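You operate a simulated robot arm through the tools that you are given. There is no shell and no other tool.

Carry out the task below with a simulated robot arm. There is one attempt and no reset: what you move stays moved.

## Task
Find the shot whose white point reads 100 %, ease it to 90 %, then save and queue it.
Fine: NEXT to find it; CONTRAST knob alone; SAVE once, then QUEUE once.

Only the result counts: the job must be done as asked and must still hold three seconds after the hand-in. Knocking over, shifting, dropping, spilling or breaking anything else fails it.

## Robot
A 7-joint arm with a two-finger parallel gripper, fixed in place. Base frame: the origin is at the foot of the arm, x ahead of it, y to its left, z up. Readings come in mm, degrees, newtons and seconds.
Its first joint turns from -149.0 to 149.0 degrees. Payload 3.43 kg.
Tool frame: the origin (TCP) lies between the finger pads and is the grasp point; the fingertips stand 30 mm ahead of it; z points along the fingers, y is the line along which they close. Largest opening 94 mm; finger width 28, thickness 10; the body of the gripper, 50 by 96 mm, starts 55 mm behind the TCP.
Orientation is told as [roll, pitch, yaw] about the base's x, y, z axes, in that order, counted from this pose: with the fingers straight down and closing along the base's y, the tool's x points along the base's -x, its y along +y and its z along -z.

## Interface
- The arm moves only by the tool servo_tool. Its arguments are lists of equal length, an entry for each row: "grip": the gripper command, from -1 (shut) to 1 (fully open), values between in proportion; "travel": the shift along the tool's x, y, z in mm, a list of three; "dr": the turn, a rotation vector about the tool's x, y, z in degrees, a list of three. In form: {"grip": [grip, ...], "travel": [[dx, dy, dz], ...], "dr": [[ax, ay, az], ...]}. A call has 1 to 20 rows; each row shifts and turns the commanded pose from where the row before left it, along the tool's axes as they then stand. Rows are played at 5 a second. More than 50 mm and 8.6 degrees between two rows, or a gripper value outside its range, and nothing of the call is played. A pose out of reach is approached as far as the arm can. The call stops where the force on the tool passes 40 N (or 10 N more than at its start, if that is more) or the arm is blocked; 0.2 s more then pass. Each finger travels about 45 mm/s and halts on what it meets, pressing with about 22 N; the grip force reading is that of the motor and also rises with nothing between the fingers. The clock runs only during rows and for 0.2 s after the last one: add rows that do not move to give the fingers time. The reply holds the time, the measured pose of the TCP, the force on the tool along the base axes, the opening and the grip force, in the units named above and with some noise, with the torque about the TCP (base axes, N m) and any sound that the robot's microphone picked up, and new pictures: "views" is both (left out), scene, wrist or none.
- Cameras (640 x 400 px; columns grow to the right, rows downward): "scene" is fixed at [45.9, 638.1, 1389.1]; the picture's right is [-0.06, -1.00, 0.00], its down [-0.72, 0.04, -0.69] and it looks along [0.69, -0.04, -0.72] (base axes); focal length 259 px, centre (320, 200). "wrist" rides on the gripper at [76, 14, -102] in the tool frame; the picture's right is [-0.18, 0.98, 0.00], its down [-0.75, -0.14, -0.64] and it looks along [-0.63, -0.12, 0.77] (tool axes); focal length 243 px, centre (320, 200). There is no depth. A picture from a camera that has moved, and an enlarged one, comes with that camera's place and axes in the base frame and with its lens. The place of the scene camera against the robot may be out by one fixed shift of up to 25 mm in any direction.
- enlarge(camera, box): a new picture of the part [left, top, right, bottom] of that camera's present view, enlarged. No time passes.
- close_job(): hands the job in; it is judged then, once.

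Places have to be worked out from the pictures, the camera data and where the tool is seen. Open the gripper and draw the arm clear of the work before you hand the job in, unless the task says otherwise.

The tools are called after "Request:" as a command line: name --argument value ..., lists and objects as JSON in quotes. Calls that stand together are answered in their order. servo_tool: Moves the arm, as the interface text tells. Its arguments: {"type":"object","properties":{"grip":{"type":"array"},"travel":{"type":"array"},"dr":{"type":"array"},"views":{"type":"string","enum":["both","scene","wrist","none"]}},"required":["grip","travel","dr"]} The other tools are called the same way: enlarge (camera, box) takes an enlarged picture of a part of a camera's view; close_job () hands the job in.

At the start:

```text
time_s: 0.0
tool_pos: [781.6, -113.0, 1079.2]
orientation: [-0.1, 0.1, 0.1]
force: [0.5, -0.9, -0.8]
torque: [0.01, -0.02, 0.03]
opening: 94.0
grip_force: 0.1
```

scene: 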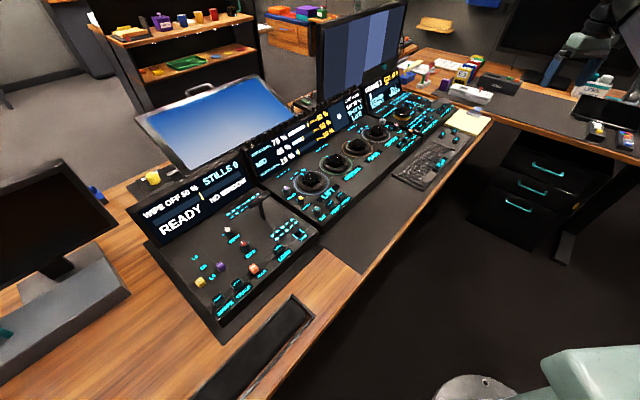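
wrist: 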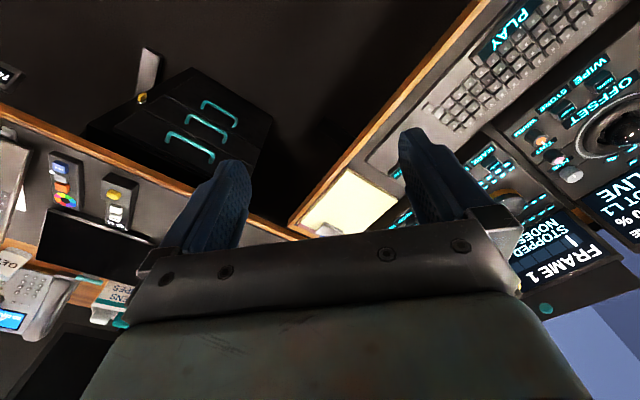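

The scene shows a colour-grading console with several panels. I enlarge the panels to read labels first.

Request:
enlarge --camera "scene" --box '[120, 150, 320, 330]'

Request:
enlarge --camera "scene" --box '[230, 90, 380, 230]'

Request:
enlarge --camera "scene" --box '[330, 60, 500, 190]'

```text
2.22 times, centred on (220, 240) of scene
camera zoom: at [45.9, 638.1, 1389.1], right [-0.06, -1.0, 0.0], down [-0.72, 0.04, -0.69], along [0.69, -0.04, -0.72], focal length 576 px, centre (542, 111)
```

zoom: 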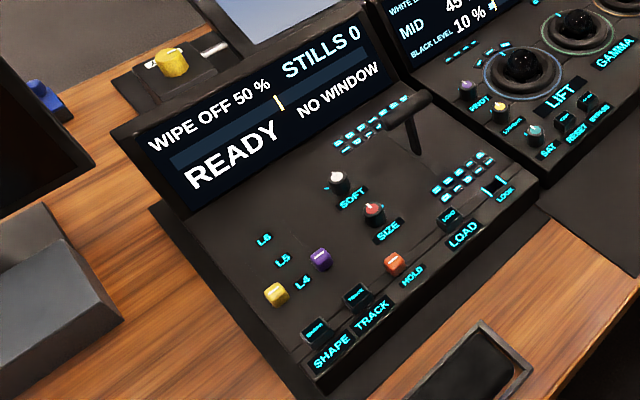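

```text
2.86 times, centred on (305, 160) of scene
camera zoom: at [45.9, 638.1, 1389.1], right [-0.06, -1.0, 0.0], down [-0.72, 0.04, -0.69], along [0.69, -0.04, -0.72], focal length 741 px, centre (363, 314)
```

zoom: 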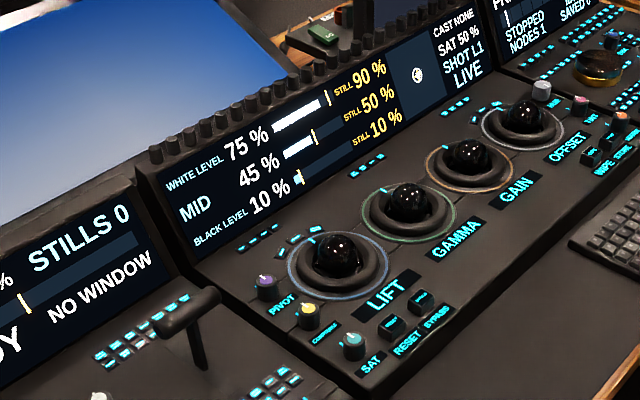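

```text
3.08 times, centred on (415, 125) of scene
camera zoom: at [45.9, 638.1, 1389.1], right [-0.06, -1.0, 0.0], down [-0.72, 0.04, -0.69], along [0.69, -0.04, -0.72], focal length 798 px, centre (28, 431)
```

zoom: 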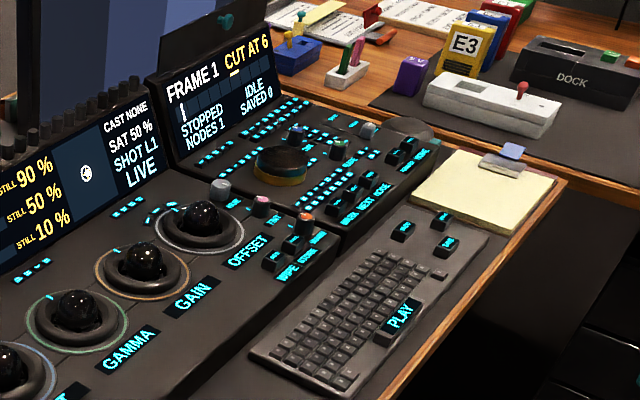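

I zoom further on the small keys to read their labels.

Request:
enlarge --camera "scene" --box '[380, 90, 470, 146]'

Request:
enlarge --camera "scene" --box '[270, 165, 360, 225]'

Request:
enlarge --camera "wrist" --box '[360, 0, 640, 280]'

Request:
enlarge --camera "scene" --box '[400, 120, 480, 180]'

```text
7.11 times, centred on (425, 118) of scene
camera zoom: at [45.9, 638.1, 1389.1], right [-0.06, -1.0, 0.0], down [-0.72, 0.04, -0.69], along [0.69, -0.04, -0.72], focal length 1844 px, centre (-427, 783)
```

zoom: 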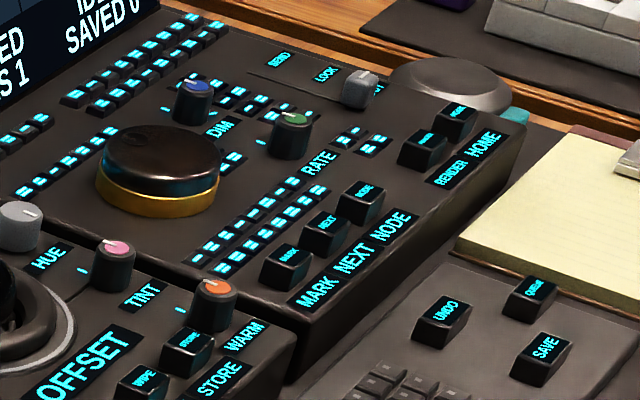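

```text
6.67 times, centred on (315, 195) of scene
camera zoom: at [45.9, 638.1, 1389.1], right [-0.06, -1.0, 0.0], down [-0.72, 0.04, -0.69], along [0.69, -0.04, -0.72], focal length 1728 px, centre (353, 233)
```

zoom: 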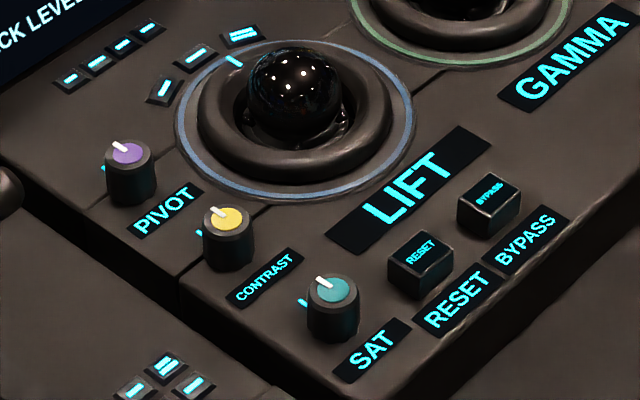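

```text
1.43 times, centred on (500, 140) of wrist
camera zoom: at [706.4, -97.9, 1182.6], right [0.18, 0.98, 0.0], down [0.75, -0.14, 0.64], along [0.63, -0.12, -0.77], focal length 347 px, centre (63, 286)
```

zoom: 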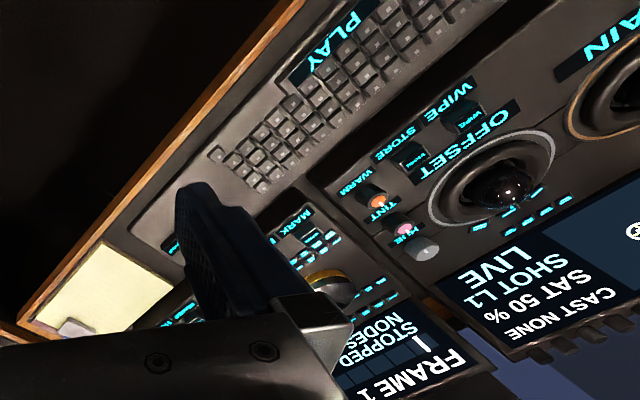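

```text
6.67 times, centred on (440, 150) of scene
camera zoom: at [45.9, 638.1, 1389.1], right [-0.06, -1.0, 0.0], down [-0.72, 0.04, -0.69], along [0.69, -0.04, -0.72], focal length 1728 px, centre (-480, 533)
```

zoom: 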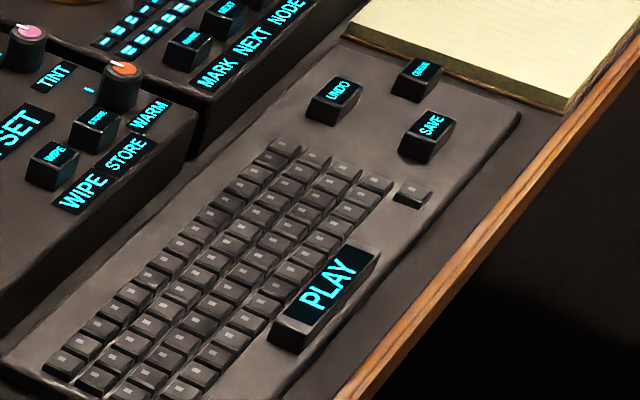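

The NEXT key lies between MARK and NODE, SAVE/QUEUE are on the keyboard's right end, and CONTRAST is the yellow-topped knob. The console faces the base at about 45° yaw, so I turn the tool to about 48° yaw and close the gripper to make a pusher.

Request:
servo_tool --grip '[-1, -1, -1, -1, -1, -1, -1, -1]' --travel '[[0, 0, 0], [0, 0, 0], [0, 0, 0], [0, 0, 0], [0, 0, 0], [0, 0, 0], [0, 0, 0], [0, 0, 0]]' --dr '[[0, 0, -8], [0, 0, -8], [0, 0, -8], [0, 0, -8], [0, 0, -8], [0, 0, -8], [0, 0, 0], [0, 0, 0]]'

```text
time_s: 1.8
tool_pos: [781.6, -112.8, 1078.7]
orientation: [0.0, 0.1, 48.0]
force: [0.2, 0.0, 0.9]
torque: [0.01, 0.0, 0.0]
opening: 0.0
grip_force: 22.4
camera wrist: at [721.0, -159.7, 1182.9], right [-0.61, 0.79, 0.0], down [0.61, 0.47, 0.64], along [0.51, 0.39, -0.77], focal length 243 px, centre (320, 200)
```

scene: 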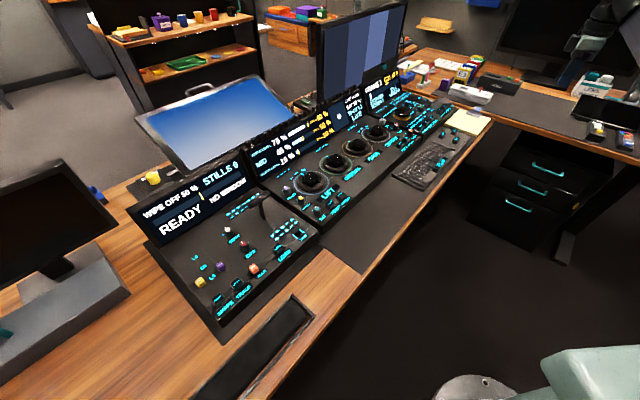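
wrist: 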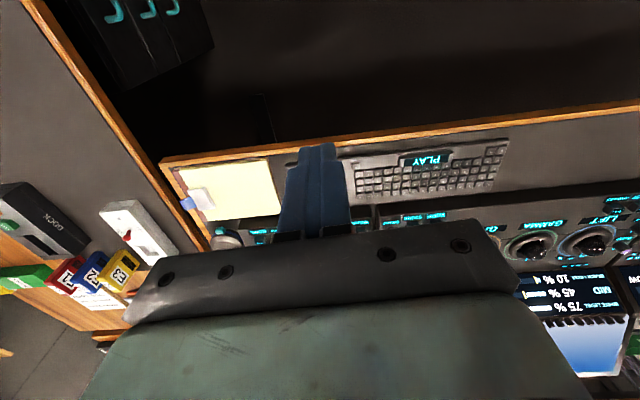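

I enlarge the wrist view around the keyboard's right end and right panel.

Request:
enlarge --camera "wrist" --box '[200, 120, 520, 320]'

Request:
servo_tool --grip '[-1, -1, -1, -1]' --travel '[[0, 40, 0], [0, 40, 0], [0, 40, 0], [0, 40, 0]]' --dr '[[0, 0, 0], [0, 0, 0], [0, 0, 0], [0, 0, 0]]'

```text
2.00 times, centred on (360, 220) of wrist
camera zoom: at [721.0, -159.7, 1182.9], right [-0.61, 0.79, 0.0], down [0.61, 0.47, 0.64], along [0.51, 0.39, -0.77], focal length 485 px, centre (240, 160)
```

zoom: 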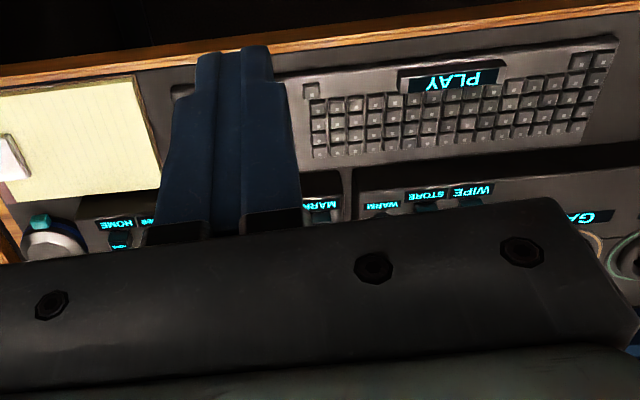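

```text
time_s: 2.8
tool_pos: [663.5, -4.2, 1078.1]
orientation: [0.0, 0.0, 47.9]
force: [0.9, 0.2, 0.4]
torque: [-0.01, 0.05, 0.06]
opening: 0.0
grip_force: 21.9
camera wrist: at [602.5, -50.8, 1181.4], right [-0.61, 0.8, 0.0], down [0.61, 0.46, 0.64], along [0.51, 0.39, -0.77], focal length 243 px, centre (320, 200)
```

scene: 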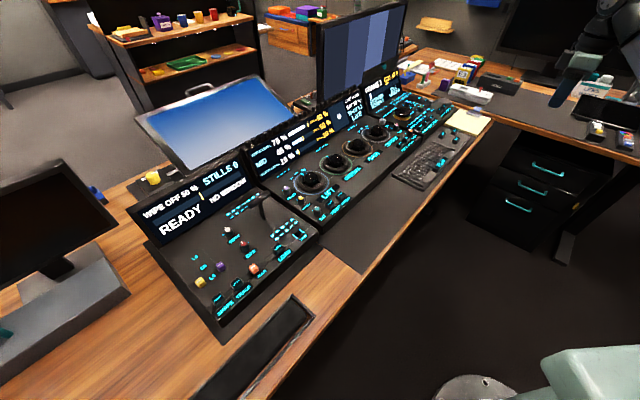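
wrist: 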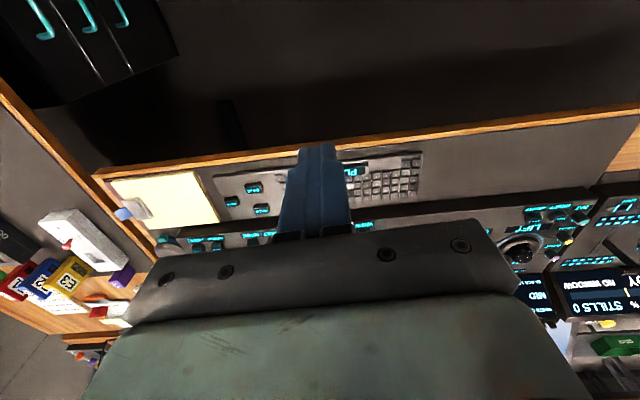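

I check where the arm shows up in the scene view, and read the keys visible in the wrist view.

Request:
enlarge --camera "scene" --box '[480, 0, 640, 140]'

Request:
enlarge --camera "wrist" --box '[150, 150, 310, 270]'

Request:
enlarge --camera "wrist" --box '[480, 170, 640, 300]'

```text
2.86 times, centred on (560, 70) of scene
camera zoom: at [45.9, 638.1, 1389.1], right [-0.06, -1.0, 0.0], down [-0.72, 0.04, -0.69], along [0.69, -0.04, -0.72], focal length 741 px, centre (-366, 571)
```

zoom: 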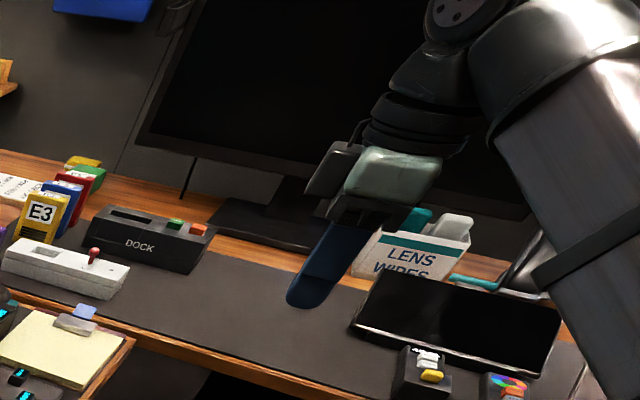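

```text
3.33 times, centred on (230, 210) of wrist
camera zoom: at [602.5, -50.8, 1181.4], right [-0.61, 0.8, 0.0], down [0.61, 0.46, 0.64], along [0.51, 0.39, -0.77], focal length 809 px, centre (620, 167)
```

zoom: 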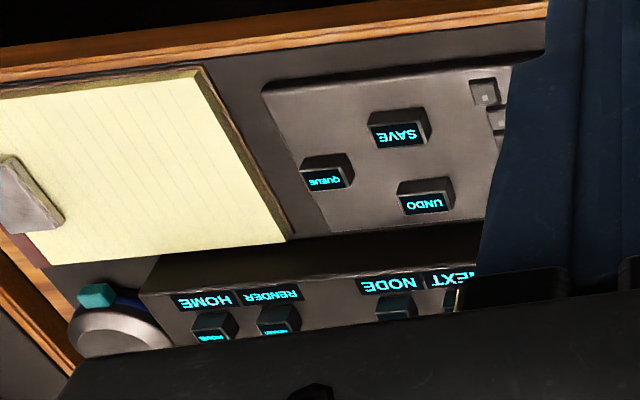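

```text
3.08 times, centred on (560, 235) of wrist
camera zoom: at [602.5, -50.8, 1181.4], right [-0.61, 0.8, 0.0], down [0.61, 0.46, 0.64], along [0.51, 0.39, -0.77], focal length 746 px, centre (-418, 92)
```

zoom: 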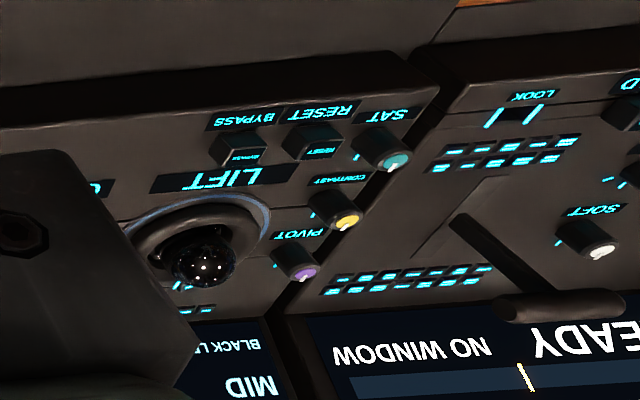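

Triangulating between wrist and scene views puts SAVE near (942, 28, 768), QUEUE near (1008, 7, 768) and NEXT near (1058, 119, 790). I turn to yaw ~20°, tilt the fingers outward 30° for reach, and move to a high hover in front of NEXT.

Request:
servo_tool --grip '[-1, -1, -1, -1, -1, -1, -1, -1, -1, -1, -1, -1, -1, -1, -1, -1]' --travel '[[0, 0, 0], [0, 0, 0], [0, 0, 0], [0, 0, 0], [0, 0, 0], [0, 0, 0], [0, 0, 0], [0, 0, 0], [-28.5, -2, 33.5], [-28.5, -2, 33.5], [-28.5, -2, 33.5], [-28.5, -2, 33.5], [-28.5, -2, 33.5], [-28.5, -2, 33.5], [-28.5, -2, 33.5], [-28.5, -2, 33.5]]' --dr '[[0, 0, 7], [0, 0, 7], [0, 0, 7], [0, 0, 7], [0, -7.5, 0], [0, -7.5, 0], [0, -7.5, 0], [0, -7.5, 0], [0, 0, 0], [0, 0, 0], [0, 0, 0], [0, 0, 0], [0, 0, 0], [0, 0, 0], [0, 0, 0], [0, 0, 0]]'

```text
time_s: 3.6
tool_pos: [665.0, -5.9, 1078.4]
orientation: [-0.2, -0.3, 28.4]
force: [0.8, 0.9, -0.9]
torque: [-0.01, -0.01, 0.0]
opening: 0.0
grip_force: 21.2
stopped in row 4: the force on the tool passed its limit at 53 N (the readings are from after the stop); the commanded pose is now the measured one
camera wrist: at [590.7, -28.5, 1182.0], right [-0.3, 0.95, 0.0], down [0.73, 0.23, 0.65], along [0.62, 0.2, -0.76], focal length 243 px, centre (320, 200)
```

scene: 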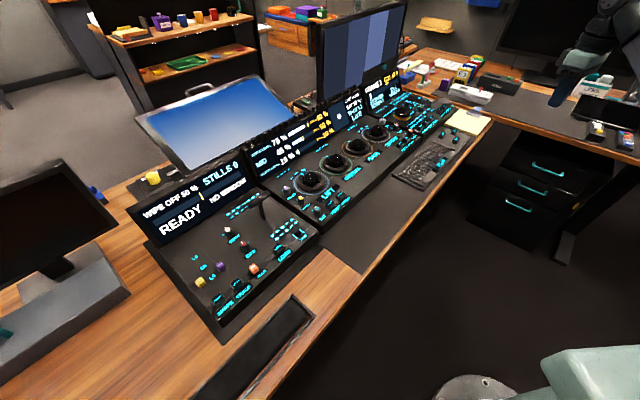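
wrist: 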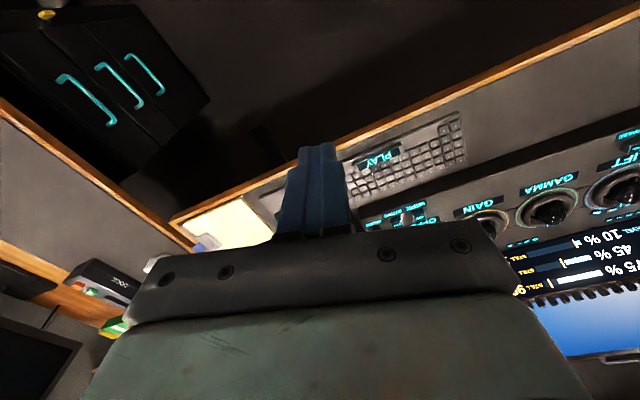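

The call stopped on a brief force spike in free air with nothing nearby (forces now zero), probably an arm-dynamics jerk in this folded pose. I move outward a little first, more gently.

Request:
servo_tool --grip '[-1, -1, -1, -1, -1, -1]' --travel '[[-15, 0, 0], [-30, 0, 0], [-30, 0, 0], [-30, 0, 0], [-30, 0, 0], [-15, 0, 0]]' --dr '[[0, 0, 0], [0, 0, 0], [0, 0, 0], [0, 0, 0], [0, 0, 0], [0, 0, 0]]' --views "none"

```text
time_s: 5.0
tool_pos: [796.3, 64.3, 1079.9]
orientation: [-0.2, -0.4, 28.3]
force: [0.1, -0.2, -0.2]
torque: [0.01, -0.01, -0.04]
opening: 0.1
grip_force: 21.8
```

Moving fine. Now I tilt the fingers outward in smaller steps and turn a bit more in yaw.

Request:
servo_tool --grip '[-1, -1, -1, -1, -1, -1, -1, -1, -1]' --travel '[[0, 0, 0], [0, 0, 0], [0, 0, 0], [0, 0, 0], [0, 0, 0], [0, 0, 0], [0, 0, 0], [0, 0, 0], [0, 0, 0]]' --dr '[[0, 0, 4], [0, 0, 4], [0, -4, 0], [0, -5, 0], [0, -5, 0], [0, -5, 0], [0, -5, 0], [0, -4, 0], [0, -2, 0]]'

```text
time_s: 7.0
tool_pos: [795.8, 65.8, 1081.0]
orientation: [-0.2, -30.5, 20.6]
force: [-0.2, -0.1, 0.1]
torque: [0.02, 0.05, -0.01]
opening: 0.0
grip_force: 22.2
camera wrist: at [681.3, 38.8, 1131.0], right [-0.19, 0.98, 0.09], down [0.35, -0.02, 0.94], along [0.92, 0.21, -0.34], focal length 243 px, centre (320, 200)
```

scene: 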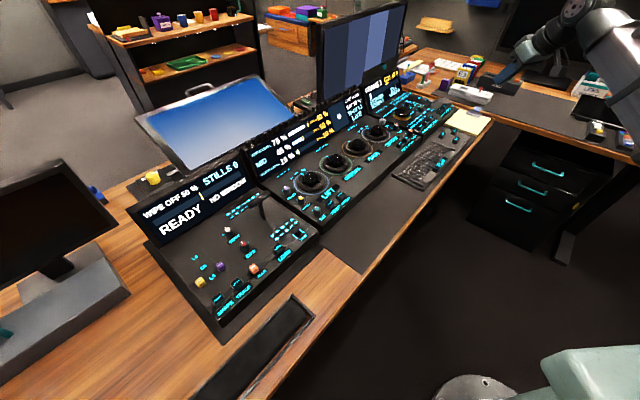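
wrist: 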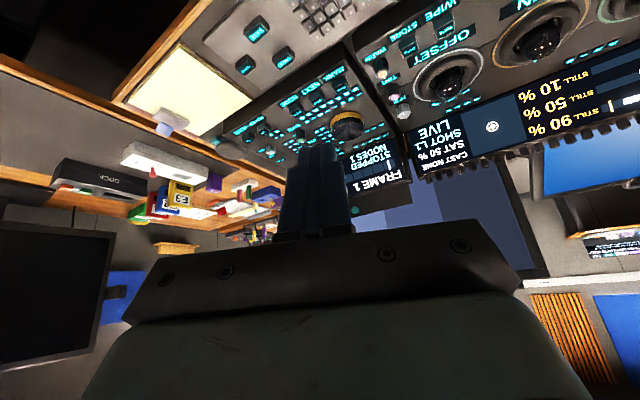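

The tilted wrist view now shows everything: MARK/NEXT/NODE, SAVE/QUEUE and the display. I enlarge the keys for triangulation.

Request:
enlarge --camera "wrist" --box '[220, 0, 380, 150]'

Request:
enlarge --camera "scene" --box '[480, 20, 640, 140]'

```text
2.67 times, centred on (300, 75) of wrist
camera zoom: at [681.3, 38.8, 1131.0], right [-0.19, 0.98, 0.09], down [0.35, -0.02, 0.94], along [0.92, 0.21, -0.34], focal length 647 px, centre (373, 533)
```

zoom: 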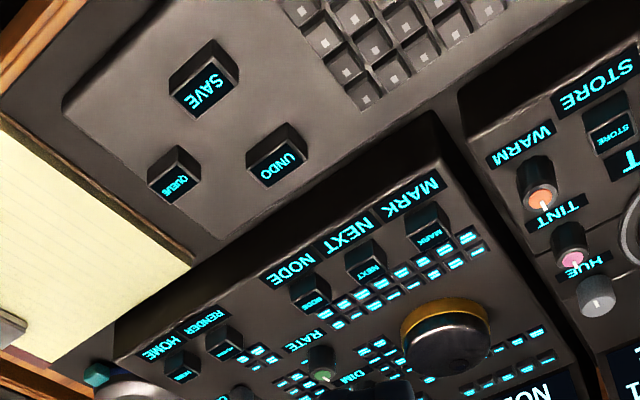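

```text
3.33 times, centred on (560, 80) of scene
camera zoom: at [45.9, 638.1, 1389.1], right [-0.06, -1.0, 0.0], down [-0.72, 0.04, -0.69], along [0.69, -0.04, -0.72], focal length 864 px, centre (-480, 600)
```

zoom: 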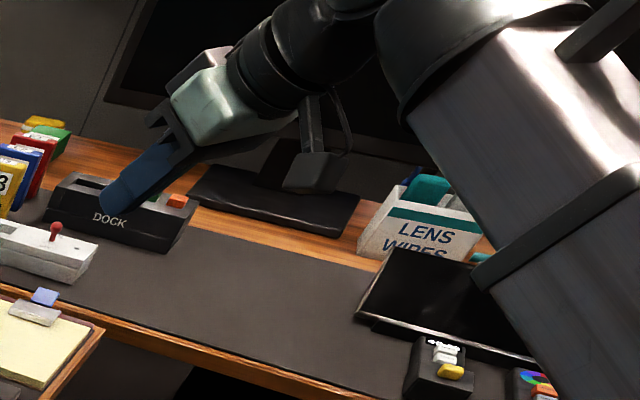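

Refined estimates: NEXT ≈ (1049, 138, 785), SAVE ≈ (941, 27, 771), QUEUE ≈ (1000, 6, 777), with keys about 52 mm apart. I move to a hover about 50 mm above NEXT.

Request:
servo_tool --grip '[-1, -1, -1, -1, -1, -1, -1, -1, -1, -1]' --travel '[[-6.2, -1.2, 17.5], [-12.4, -2.4, 35], [-12.4, -2.4, 35], [-12.4, -2.4, 35], [-12.4, -2.4, 35], [-12.4, -2.4, 35], [-12.4, -2.4, 35], [-12.4, -2.4, 35], [-12.4, -2.4, 35], [-6.2, -1.2, 17.5]]' --dr '[[0, 0, 0], [0, 0, 0], [0, 0, 0], [0, 0, 0], [0, 0, 0], [0, 0, 0], [0, 0, 0], [0, 0, 0], [0, 0, 0], [0, 0, 0]]'

```text
time_s: 9.2
tool_pos: [1043.0, 135.1, 864.0]
orientation: [-0.2, -30.4, 20.4]
force: [0.1, 1.1, 0.0]
torque: [0.01, 0.01, 0.02]
opening: 0.0
grip_force: 21.5
camera wrist: at [929.2, 108.1, 914.1], right [-0.19, 0.98, 0.09], down [0.35, -0.02, 0.94], along [0.92, 0.21, -0.34], focal length 243 px, centre (320, 200)
```

scene: 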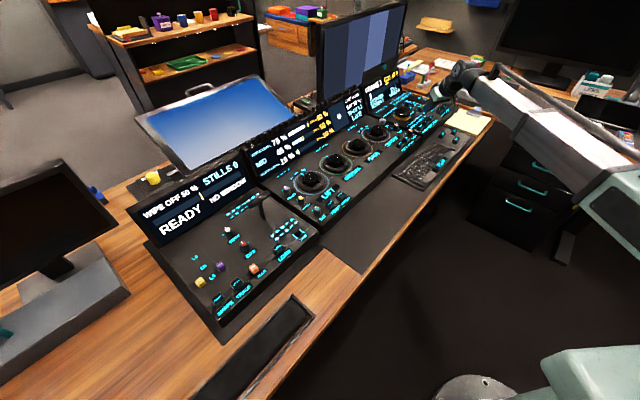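
wrist: 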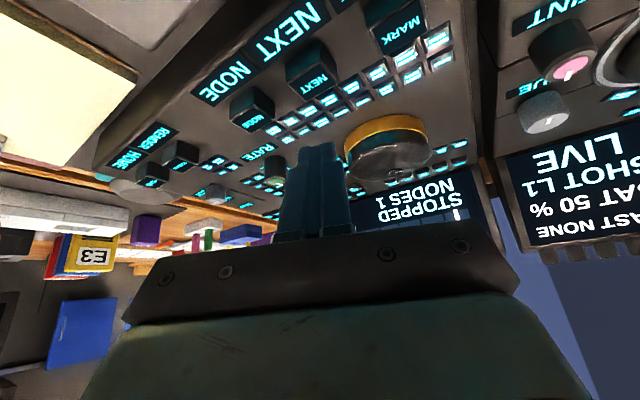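

NEXT re-triangulates to about (1042, 136, 791). I lower 30 mm and shift 6 mm toward the base, then look again.

Request:
servo_tool --grip '[-1, -1, -1]' --travel '[[6.7, 0.7, 7.7], [6.7, 0.7, 7.7], [6.7, 0.7, 7.7]]' --dr '[[0, 0, 0], [0, 0, 0], [0, 0, 0]]'

Request:
enlarge --camera "wrist" --box '[220, 20, 420, 200]'

Request:
enlarge --camera "scene" --box '[380, 60, 480, 140]'

```text
time_s: 10.0
tool_pos: [1036.9, 133.8, 836.2]
orientation: [-0.1, -30.5, 20.5]
force: [0.5, -0.7, 1.8]
torque: [-0.02, 0.04, 0.01]
opening: 0.1
grip_force: 22.1
camera wrist: at [922.5, 108.1, 885.9], right [-0.19, 0.98, 0.09], down [0.35, -0.02, 0.94], along [0.92, 0.21, -0.34], focal length 243 px, centre (320, 200)
```

scene: 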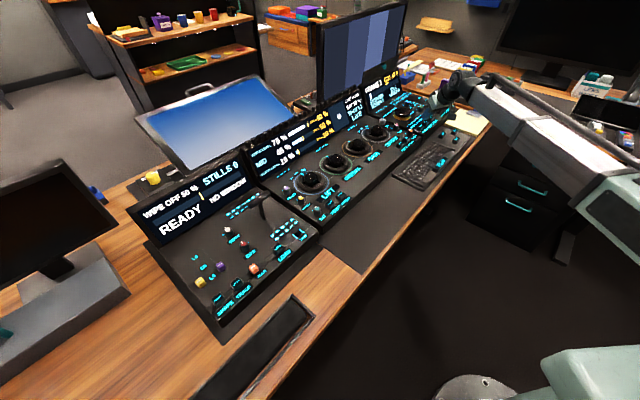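
wrist: 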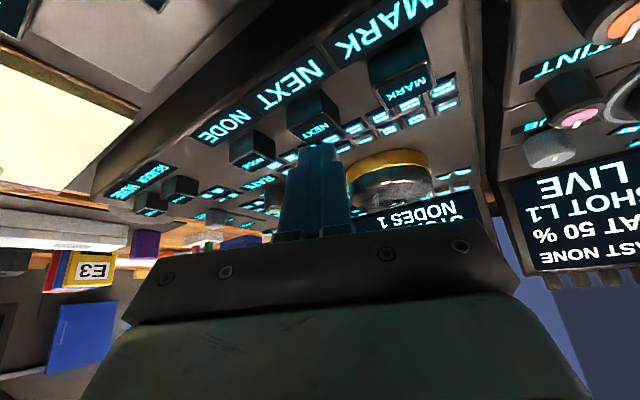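

```text
2.22 times, centred on (320, 110) of wrist
camera zoom: at [922.5, 108.1, 885.9], right [-0.19, 0.98, 0.09], down [0.35, -0.02, 0.94], along [0.92, 0.21, -0.34], focal length 539 px, centre (320, 400)
```

zoom: 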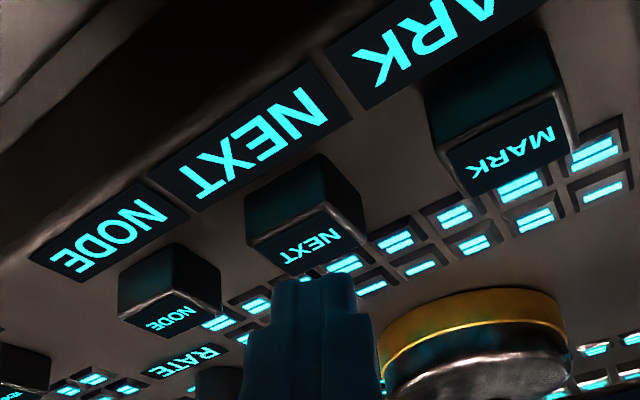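

```text
5.00 times, centred on (430, 100) of scene
camera zoom: at [45.9, 638.1, 1389.1], right [-0.06, -1.0, 0.0], down [-0.72, 0.04, -0.69], along [0.69, -0.04, -0.72], focal length 1296 px, centre (-230, 700)
```

zoom: 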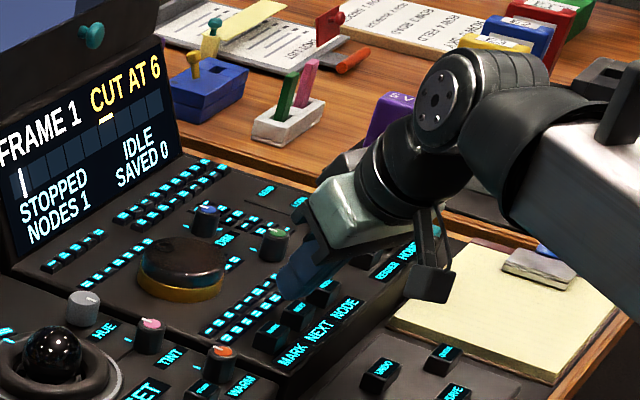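

The fingertip is just above and slightly behind the key top. I nudge over its centre and lower about 9 mm, then in 3 mm steps.

Request:
servo_tool --grip '[-1, -1, -1]' --travel '[[0.5, 1.4, 5], [0.5, 1.3, 5], [0, 0, 0]]' --dr '[[0, 0, 0], [0, 0, 0], [0, 0, 0]]'

Request:
enlarge --camera "wrist" --box '[220, 20, 420, 200]'

```text
time_s: 10.8
tool_pos: [1039.6, 139.3, 828.0]
orientation: [-0.2, -30.6, 20.5]
force: [2.2, -1.2, 11.0]
torque: [-0.15, -0.11, -0.01]
opening: 0.1
grip_force: 21.8
heard: click
camera wrist: at [925.8, 111.7, 878.4], right [-0.19, 0.98, 0.09], down [0.35, -0.02, 0.94], along [0.92, 0.21, -0.34], focal length 243 px, centre (320, 200)
```

scene: 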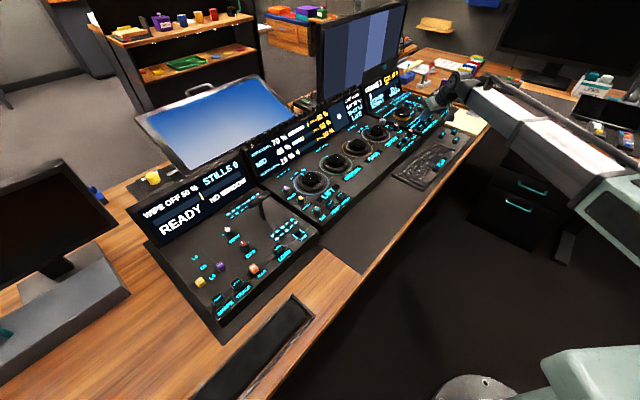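
wrist: 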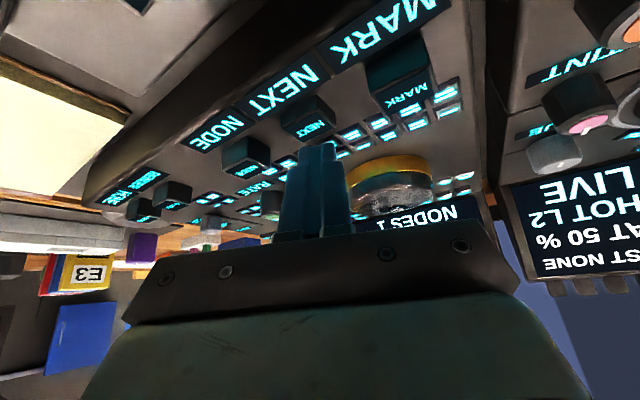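

```text
2.22 times, centred on (320, 110) of wrist
camera zoom: at [925.8, 111.7, 878.4], right [-0.19, 0.98, 0.09], down [0.35, -0.02, 0.94], along [0.92, 0.21, -0.34], focal length 539 px, centre (320, 400)
```

zoom: 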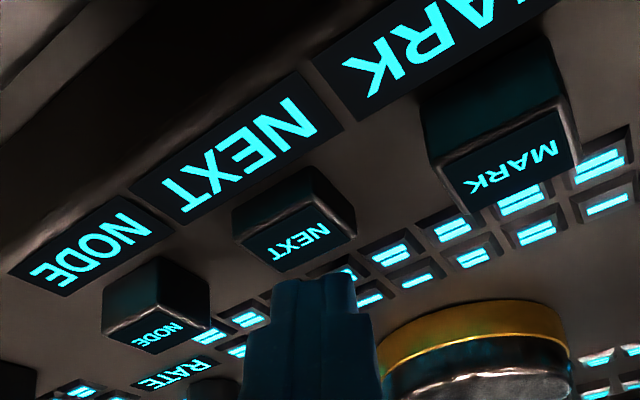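

The key clicked and the display now shows SHOT L2. I lift to release and read the display.

Request:
servo_tool --grip '[-1, -1, -1]' --travel '[[-3.5, 0, -6], [-3.5, 0, -6], [0, 0, 0]]' --dr '[[0, 0, 0], [0, 0, 0], [0, 0, 0]]' --views "none"

Request:
enlarge --camera "scene" --box '[240, 80, 430, 200]'

```text
time_s: 11.6
tool_pos: [1041.0, 139.6, 840.9]
orientation: [-0.1, -30.3, 20.5]
force: [-0.4, -0.4, -0.6]
torque: [-0.01, 0.01, 0.04]
opening: 0.0
grip_force: 21.4
```

```text
3.33 times, centred on (335, 140) of scene
camera zoom: at [45.9, 638.1, 1389.1], right [-0.06, -1.0, 0.0], down [-0.72, 0.04, -0.69], along [0.69, -0.04, -0.72], focal length 864 px, centre (270, 400)
```

zoom: 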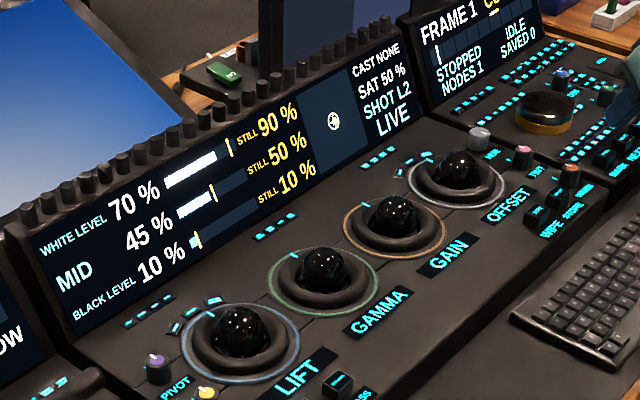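

L2 reads 70 %, so I press NEXT again (13 mm down, then back up).

Request:
servo_tool --grip '[-1, -1, -1, -1, -1, -1]' --travel '[[3.5, 0, 6], [3.5, 0, 6], [0, 0, 0], [-3.5, 0, -6], [-3.5, 0, -6], [0, 0, 0]]' --dr '[[0, 0, 0], [0, 0, 0], [0, 0, 0], [0, 0, 0], [0, 0, 0], [0, 0, 0]]' --views "none"

Request:
enlarge --camera "scene" --box '[240, 80, 430, 200]'

```text
time_s: 13.0
tool_pos: [1040.5, 139.3, 840.8]
orientation: [-0.2, -30.3, 20.5]
force: [-0.4, 0.0, 0.1]
torque: [-0.03, -0.02, 0.03]
opening: 0.1
grip_force: 22.3
heard: click
```

```text
3.33 times, centred on (335, 140) of scene
camera zoom: at [45.9, 638.1, 1389.1], right [-0.06, -1.0, 0.0], down [-0.72, 0.04, -0.69], along [0.69, -0.04, -0.72], focal length 864 px, centre (270, 400)
```

zoom: 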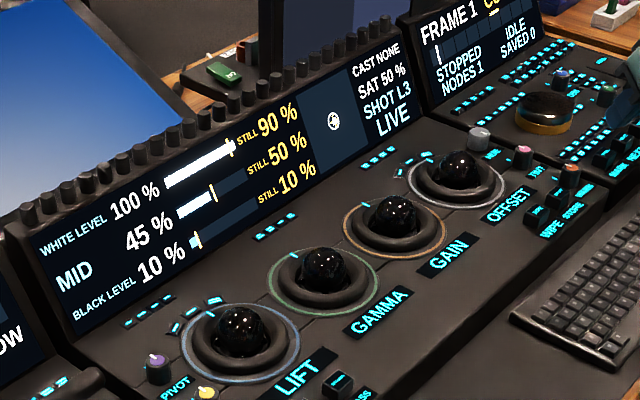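

SHOT L3 reads 100 %, so this is the shot. Now I retreat up and back, bring the tool upright and set yaw about 0 before heading to the CONTRAST knob (≈ (598, 687, 803)).

Request:
servo_tool --grip '[-1, -1, -1, -1, -1, -1, -1, -1, -1, -1, -1, -1, -1, -1, -1, -1, -1, -1, -1]' --travel '[[0, 0, -20], [9, 4.1, -34.3], [9, 4.1, -34.3], [9, 4.1, -34.3], [9, 4.1, -34.3], [9, 4.1, -34.3], [9, 4.1, -34.3], [9, 4.1, -34.3], [0, 0, 0], [0, 0, 0], [0, 0, 0], [0, 0, 0], [0, 0, 0], [0, 0, 0], [0, 0, 0], [0, 0, 0], [0, 0, 0], [0, 0, 0], [0, 0, 0]]' --dr '[[0, 0, 0], [0, 0, 0], [0, 0, 0], [0, 0, 0], [0, 0, 0], [0, 0, 0], [0, 0, 0], [0, 0, 0], [0, 4, 0], [0, 5, 0], [0, 5, 0], [0, 5, 0], [0, 5, 0], [0, 4, 0], [0, 2.3, 0], [0, 0, 5], [0, 0, 5], [0, 0, 5], [0, 0, 5]]'

```text
time_s: 17.0
tool_pos: [856.3, 100.0, 1032.7]
orientation: [-0.1, -0.2, 0.4]
force: [0.2, -0.7, -0.4]
torque: [0.0, 0.0, -0.02]
opening: 0.0
grip_force: 21.7
camera wrist: at [780.9, 114.9, 1135.7], right [0.18, 0.98, 0.0], down [0.75, -0.14, 0.64], along [0.63, -0.12, -0.76], focal length 243 px, centre (320, 200)
```

scene: 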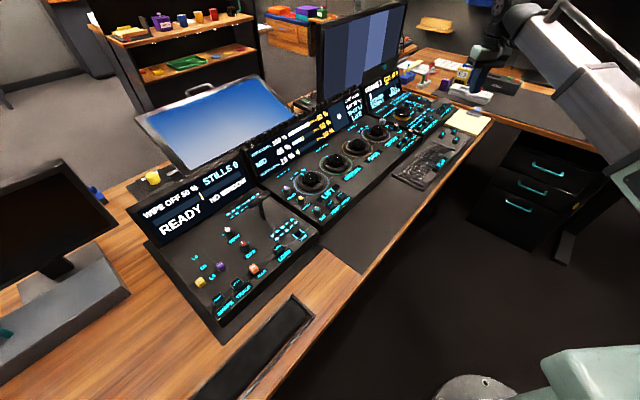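
wrist: 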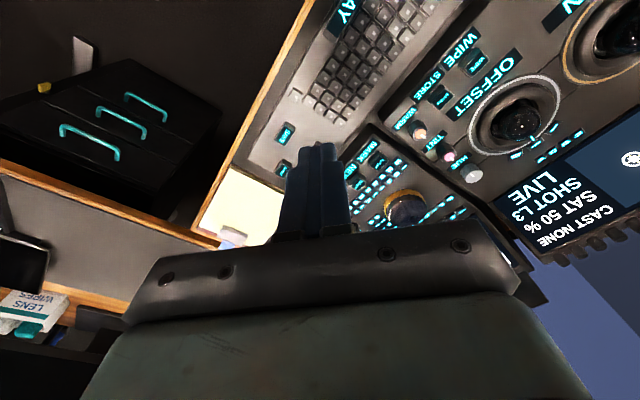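

Pose is clean. I swing across at this height towards (606, 575, ~1000), in front of the knob, opening the gripper partially on the way.

Request:
servo_tool --grip '[-1, -1, -1, -1, -1, -1, -1, -1, -1, -0.1, -0.1, -0.1, -0.1, -0.1]' --travel '[[10, 20, 0], [20, 38, 2], [20, 38, 3], [20, 38, 3], [20, 38, 3], [20, 38, 3], [20, 38, 3], [20, 38, 3], [20, 38, 3], [20, 38, 3], [20, 38, 3], [20, 38, 3], [20, 38, 0], [10, 20, 0]]' --dr '[[0, 0, 0], [0, 0, 0], [0, 0, 0], [0, 0, 0], [0, 0, 0], [0, 0, 0], [0, 0, 0], [0, 0, 0], [0, 0, 0], [0, 0, 0], [0, 0, 0], [0, 0, 0], [0, 0, 0], [0, 0, 0]]'

```text
time_s: 20.0
tool_pos: [590.5, 596.7, 998.0]
orientation: [-0.1, -0.3, 0.3]
force: [-0.3, -0.6, 0.3]
torque: [0.0, -0.04, 0.02]
opening: 42.5
grip_force: 0.1
camera wrist: at [516.0, 611.3, 1100.5], right [0.18, 0.98, 0.0], down [0.75, -0.14, 0.64], along [0.63, -0.12, -0.76], focal length 243 px, centre (320, 200)
```

scene: 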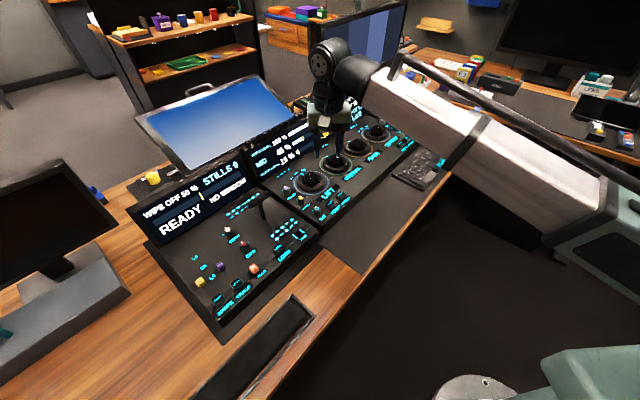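
wrist: 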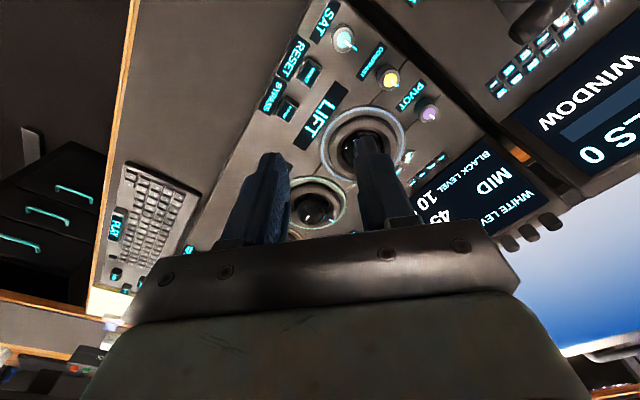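

CONTRAST (yellow cap) re-triangulates to about (598, 672, ~808). I move over it and descend to about 40 mm above its top for a closer look.

Request:
servo_tool --grip '[-0.1, -0.1, -0.1, -0.1, -0.1, -0.1]' --travel '[[-3, 30, 0], [-4, 46, 0], [0, 0, 30], [0, 0, 40], [0, 0, 30], [0, 0, 16]]' --dr '[[0, 0, 0], [0, 0, 0], [0, 0, 0], [0, 0, 0], [0, 0, 0], [0, 0, 0]]'

Request:
enlarge --camera "wrist" --box '[220, 50, 420, 210]'

Request:
enlarge --camera "scene" --box '[240, 90, 360, 230]'

```text
time_s: 21.4
tool_pos: [601.8, 673.2, 880.9]
orientation: [-0.1, -0.3, 0.4]
force: [0.4, 0.4, 0.8]
torque: [-0.01, 0.0, 0.02]
opening: 42.6
grip_force: 0.1
camera wrist: at [525.7, 687.5, 984.9], right [0.18, 0.98, 0.0], down [0.75, -0.14, 0.64], along [0.63, -0.11, -0.76], focal length 243 px, centre (320, 200)
```

scene: 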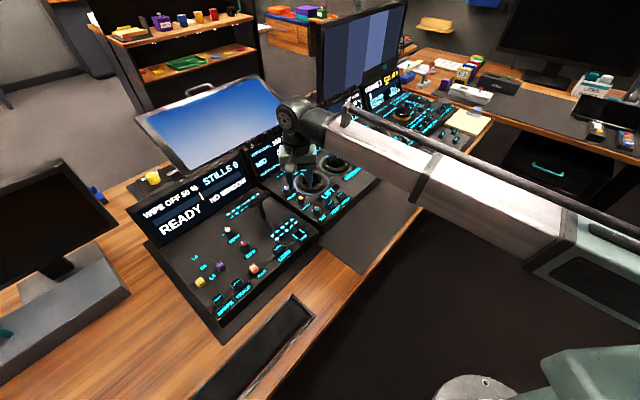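
wrist: 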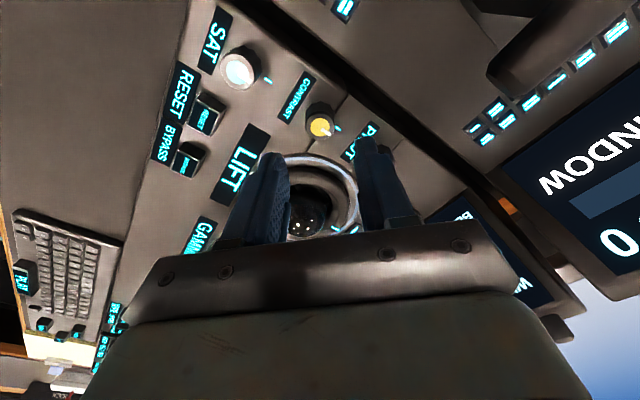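

```text
2.50 times, centred on (320, 130) of wrist
camera zoom: at [525.7, 687.5, 984.9], right [0.18, 0.98, 0.0], down [0.75, -0.14, 0.64], along [0.63, -0.11, -0.76], focal length 606 px, centre (320, 375)
```

zoom: 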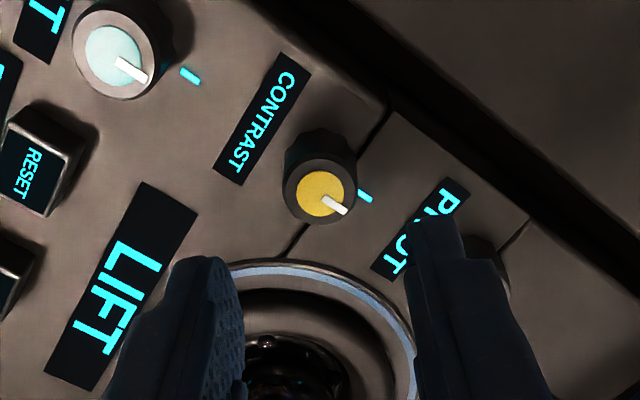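

```text
2.86 times, centred on (300, 160) of scene
camera zoom: at [45.9, 638.1, 1389.1], right [-0.06, -1.0, 0.0], down [-0.72, 0.04, -0.69], along [0.69, -0.04, -0.72], focal length 741 px, centre (377, 314)
```

zoom: 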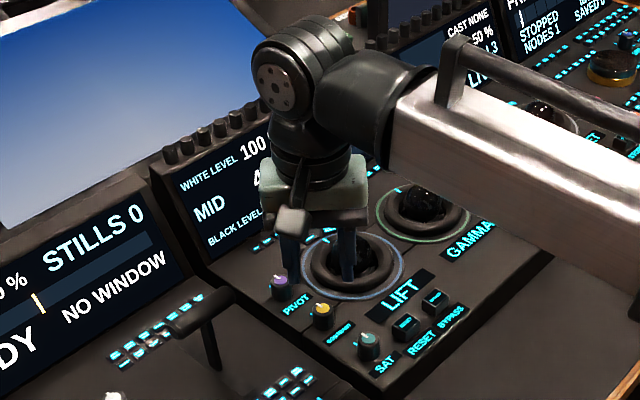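

The knob is at about (601, 674, 804), right under the tool. To keep the fingers away from the LIFT ring while turning counter-clockwise later, I pre-turn to yaw −30° here at hover, then check.

Request:
servo_tool --grip '[-0.1, -0.1, -0.1, -0.1, -0.1, -0.1, -0.1]' --travel '[[0, 0, 0], [0, 0, 0], [0, 0, 0], [0, 0, 0], [0, 0, 0], [0, 0, 0], [0, 0, 15]]' --dr '[[0, 0, 5], [0, 0, 5], [0, 0, 5], [0, 0, 5], [0, 0, 5], [0, 0, 5], [0, 0, 0]]' --views "wrist"

Request:
enlarge --camera "wrist" --box '[220, 50, 420, 210]'

Request:
enlarge --camera "scene" --box '[250, 110, 350, 220]'

```text
time_s: 23.0
tool_pos: [600.8, 671.6, 868.6]
orientation: [0.0, -0.2, -29.7]
force: [-0.3, -0.2, -0.6]
torque: [0.0, -0.06, -0.01]
opening: 42.3
grip_force: 0.1
camera wrist: at [542.0, 721.6, 971.4], right [0.65, 0.76, 0.0], down [0.58, -0.49, 0.64], along [0.49, -0.42, -0.76], focal length 243 px, centre (320, 200)
```

wrist: 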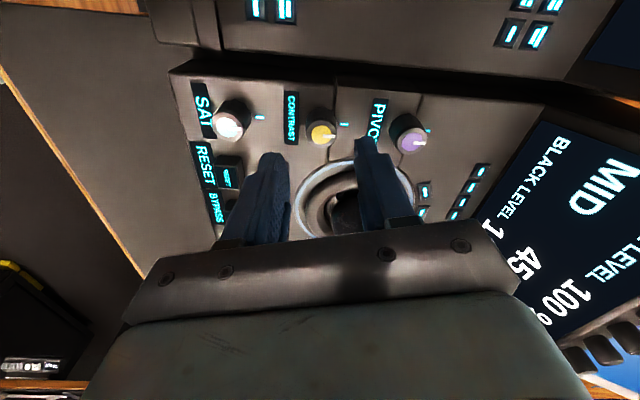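

```text
2.50 times, centred on (320, 130) of wrist
camera zoom: at [542.0, 721.6, 971.4], right [0.65, 0.76, 0.0], down [0.58, -0.49, 0.64], along [0.49, -0.42, -0.76], focal length 606 px, centre (320, 375)
```

zoom: 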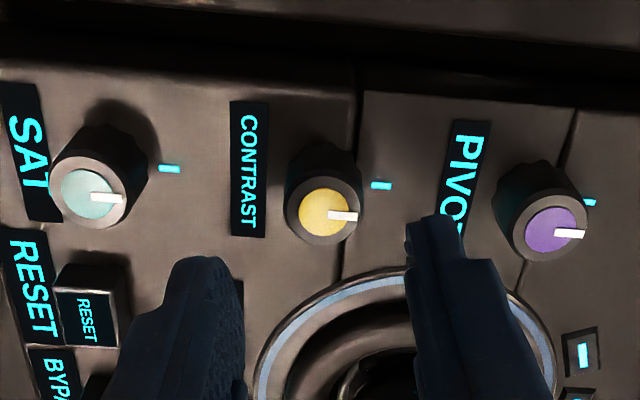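

```text
3.64 times, centred on (300, 165) of scene
camera zoom: at [45.9, 638.1, 1389.1], right [-0.06, -1.0, 0.0], down [-0.72, 0.04, -0.69], along [0.69, -0.04, -0.72], focal length 943 px, centre (393, 327)
```

zoom: 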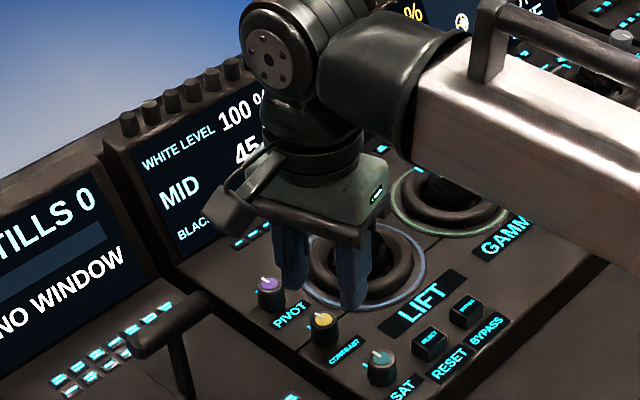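

Knob is centred between the fingers to ~1–2 mm, and the display (100 %) stays readable. I lower ~44 mm so the pads flank the knob.

Request:
servo_tool --grip '[-0.1, -0.1, -0.1, -0.1, -0.1]' --travel '[[-1.2, 0.6, 12], [0, 0, 12], [0, 0, 12], [0, 0, 8], [0, 0, 0]]' --dr '[[0, 0, 0], [0, 0, 0], [0, 0, 0], [0, 0, 0], [0, 0, 0]]' --views "wrist"

Request:
enlarge --camera "wrist" --box '[220, 50, 420, 210]'

Request:
enlarge --camera "scene" --box '[250, 110, 350, 220]'

```text
time_s: 24.2
tool_pos: [601.1, 671.4, 825.2]
orientation: [0.0, -0.2, -29.6]
force: [0.5, 0.1, 0.1]
torque: [0.05, 0.0, 0.0]
opening: 42.3
grip_force: 0.0
camera wrist: at [542.8, 721.6, 926.8], right [0.65, 0.76, 0.0], down [0.58, -0.49, 0.64], along [0.49, -0.42, -0.76], focal length 243 px, centre (320, 200)
```

wrist: 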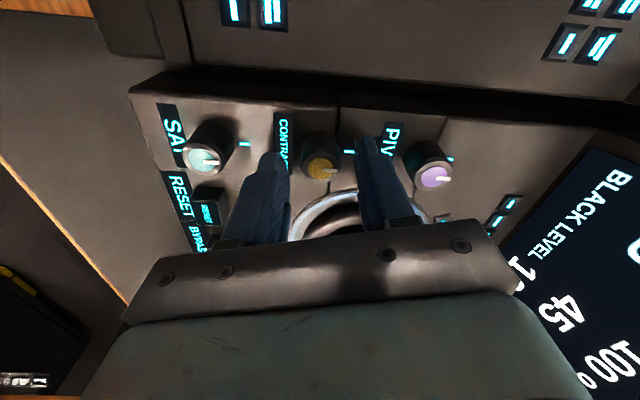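

```text
2.50 times, centred on (320, 130) of wrist
camera zoom: at [542.8, 721.6, 926.8], right [0.65, 0.76, 0.0], down [0.58, -0.49, 0.64], along [0.49, -0.42, -0.76], focal length 606 px, centre (320, 375)
```

zoom: 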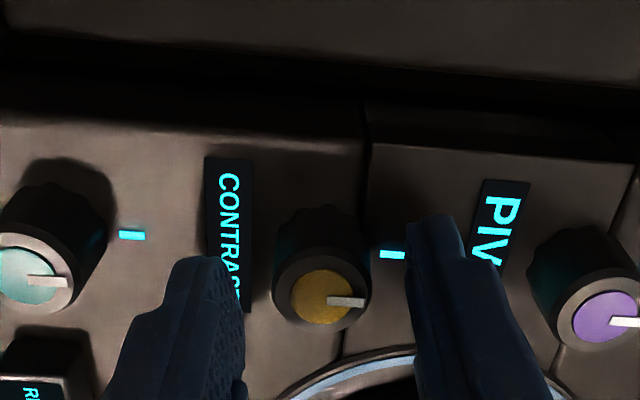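

```text
3.64 times, centred on (300, 165) of scene
camera zoom: at [45.9, 638.1, 1389.1], right [-0.06, -1.0, 0.0], down [-0.72, 0.04, -0.69], along [0.69, -0.04, -0.72], focal length 943 px, centre (393, 327)
```

zoom: 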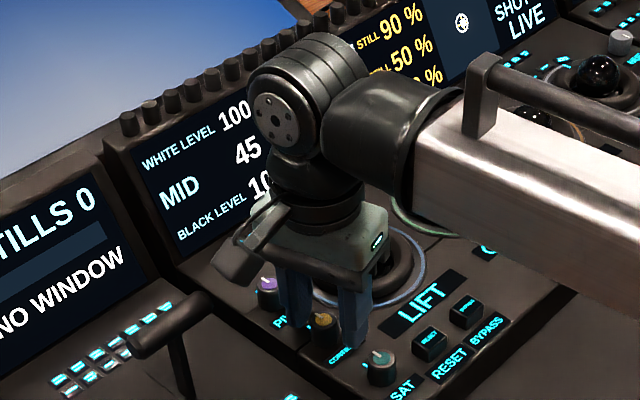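

The pads flank the knob with ~12 mm overlap and no contact. I close the fingers on it without moving.

Request:
servo_tool --grip '[-0.4, -0.6, -1, -1, -1]' --travel '[[-0.5, 0.5, 0], [0, 0, 0], [0, 0, 0], [0, 0, 0], [0, 0, 0]]' --dr '[[0, 0, 0], [0, 0, 0], [0, 0, 0], [0, 0, 0], [0, 0, 0]]' --views "wrist"

Request:
enlarge --camera "scene" --box '[250, 110, 350, 220]'

```text
time_s: 25.4
tool_pos: [603.2, 671.9, 824.3]
orientation: [0.1, -0.2, -29.6]
force: [3.3, 7.5, 0.2]
torque: [0.11, -0.03, 0.01]
opening: 22.3
grip_force: 44.9
camera wrist: at [543.8, 722.1, 926.8], right [0.65, 0.76, 0.0], down [0.58, -0.49, 0.64], along [0.49, -0.42, -0.76], focal length 243 px, centre (320, 200)
```

wrist: 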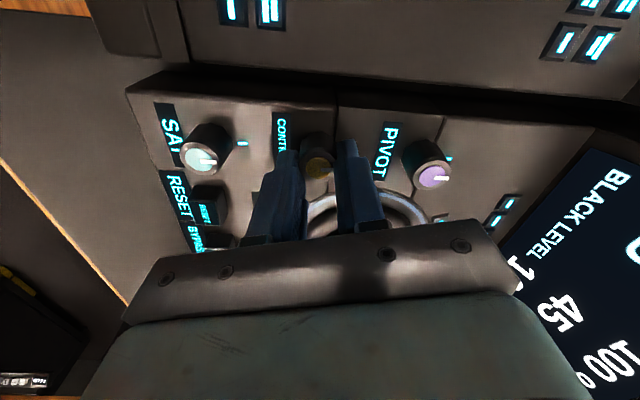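

```text
3.64 times, centred on (300, 165) of scene
camera zoom: at [45.9, 638.1, 1389.1], right [-0.06, -1.0, 0.0], down [-0.72, 0.04, -0.69], along [0.69, -0.04, -0.72], focal length 943 px, centre (393, 327)
```

zoom: 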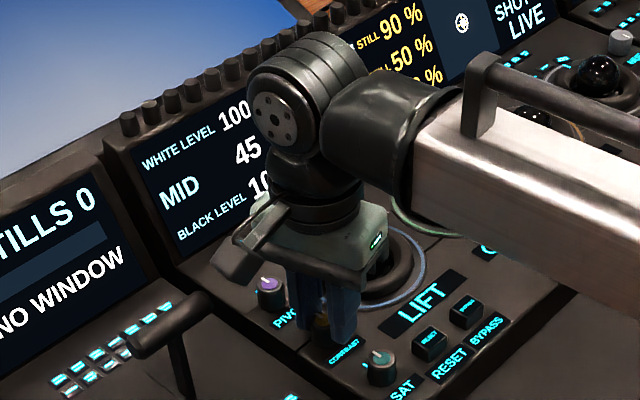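

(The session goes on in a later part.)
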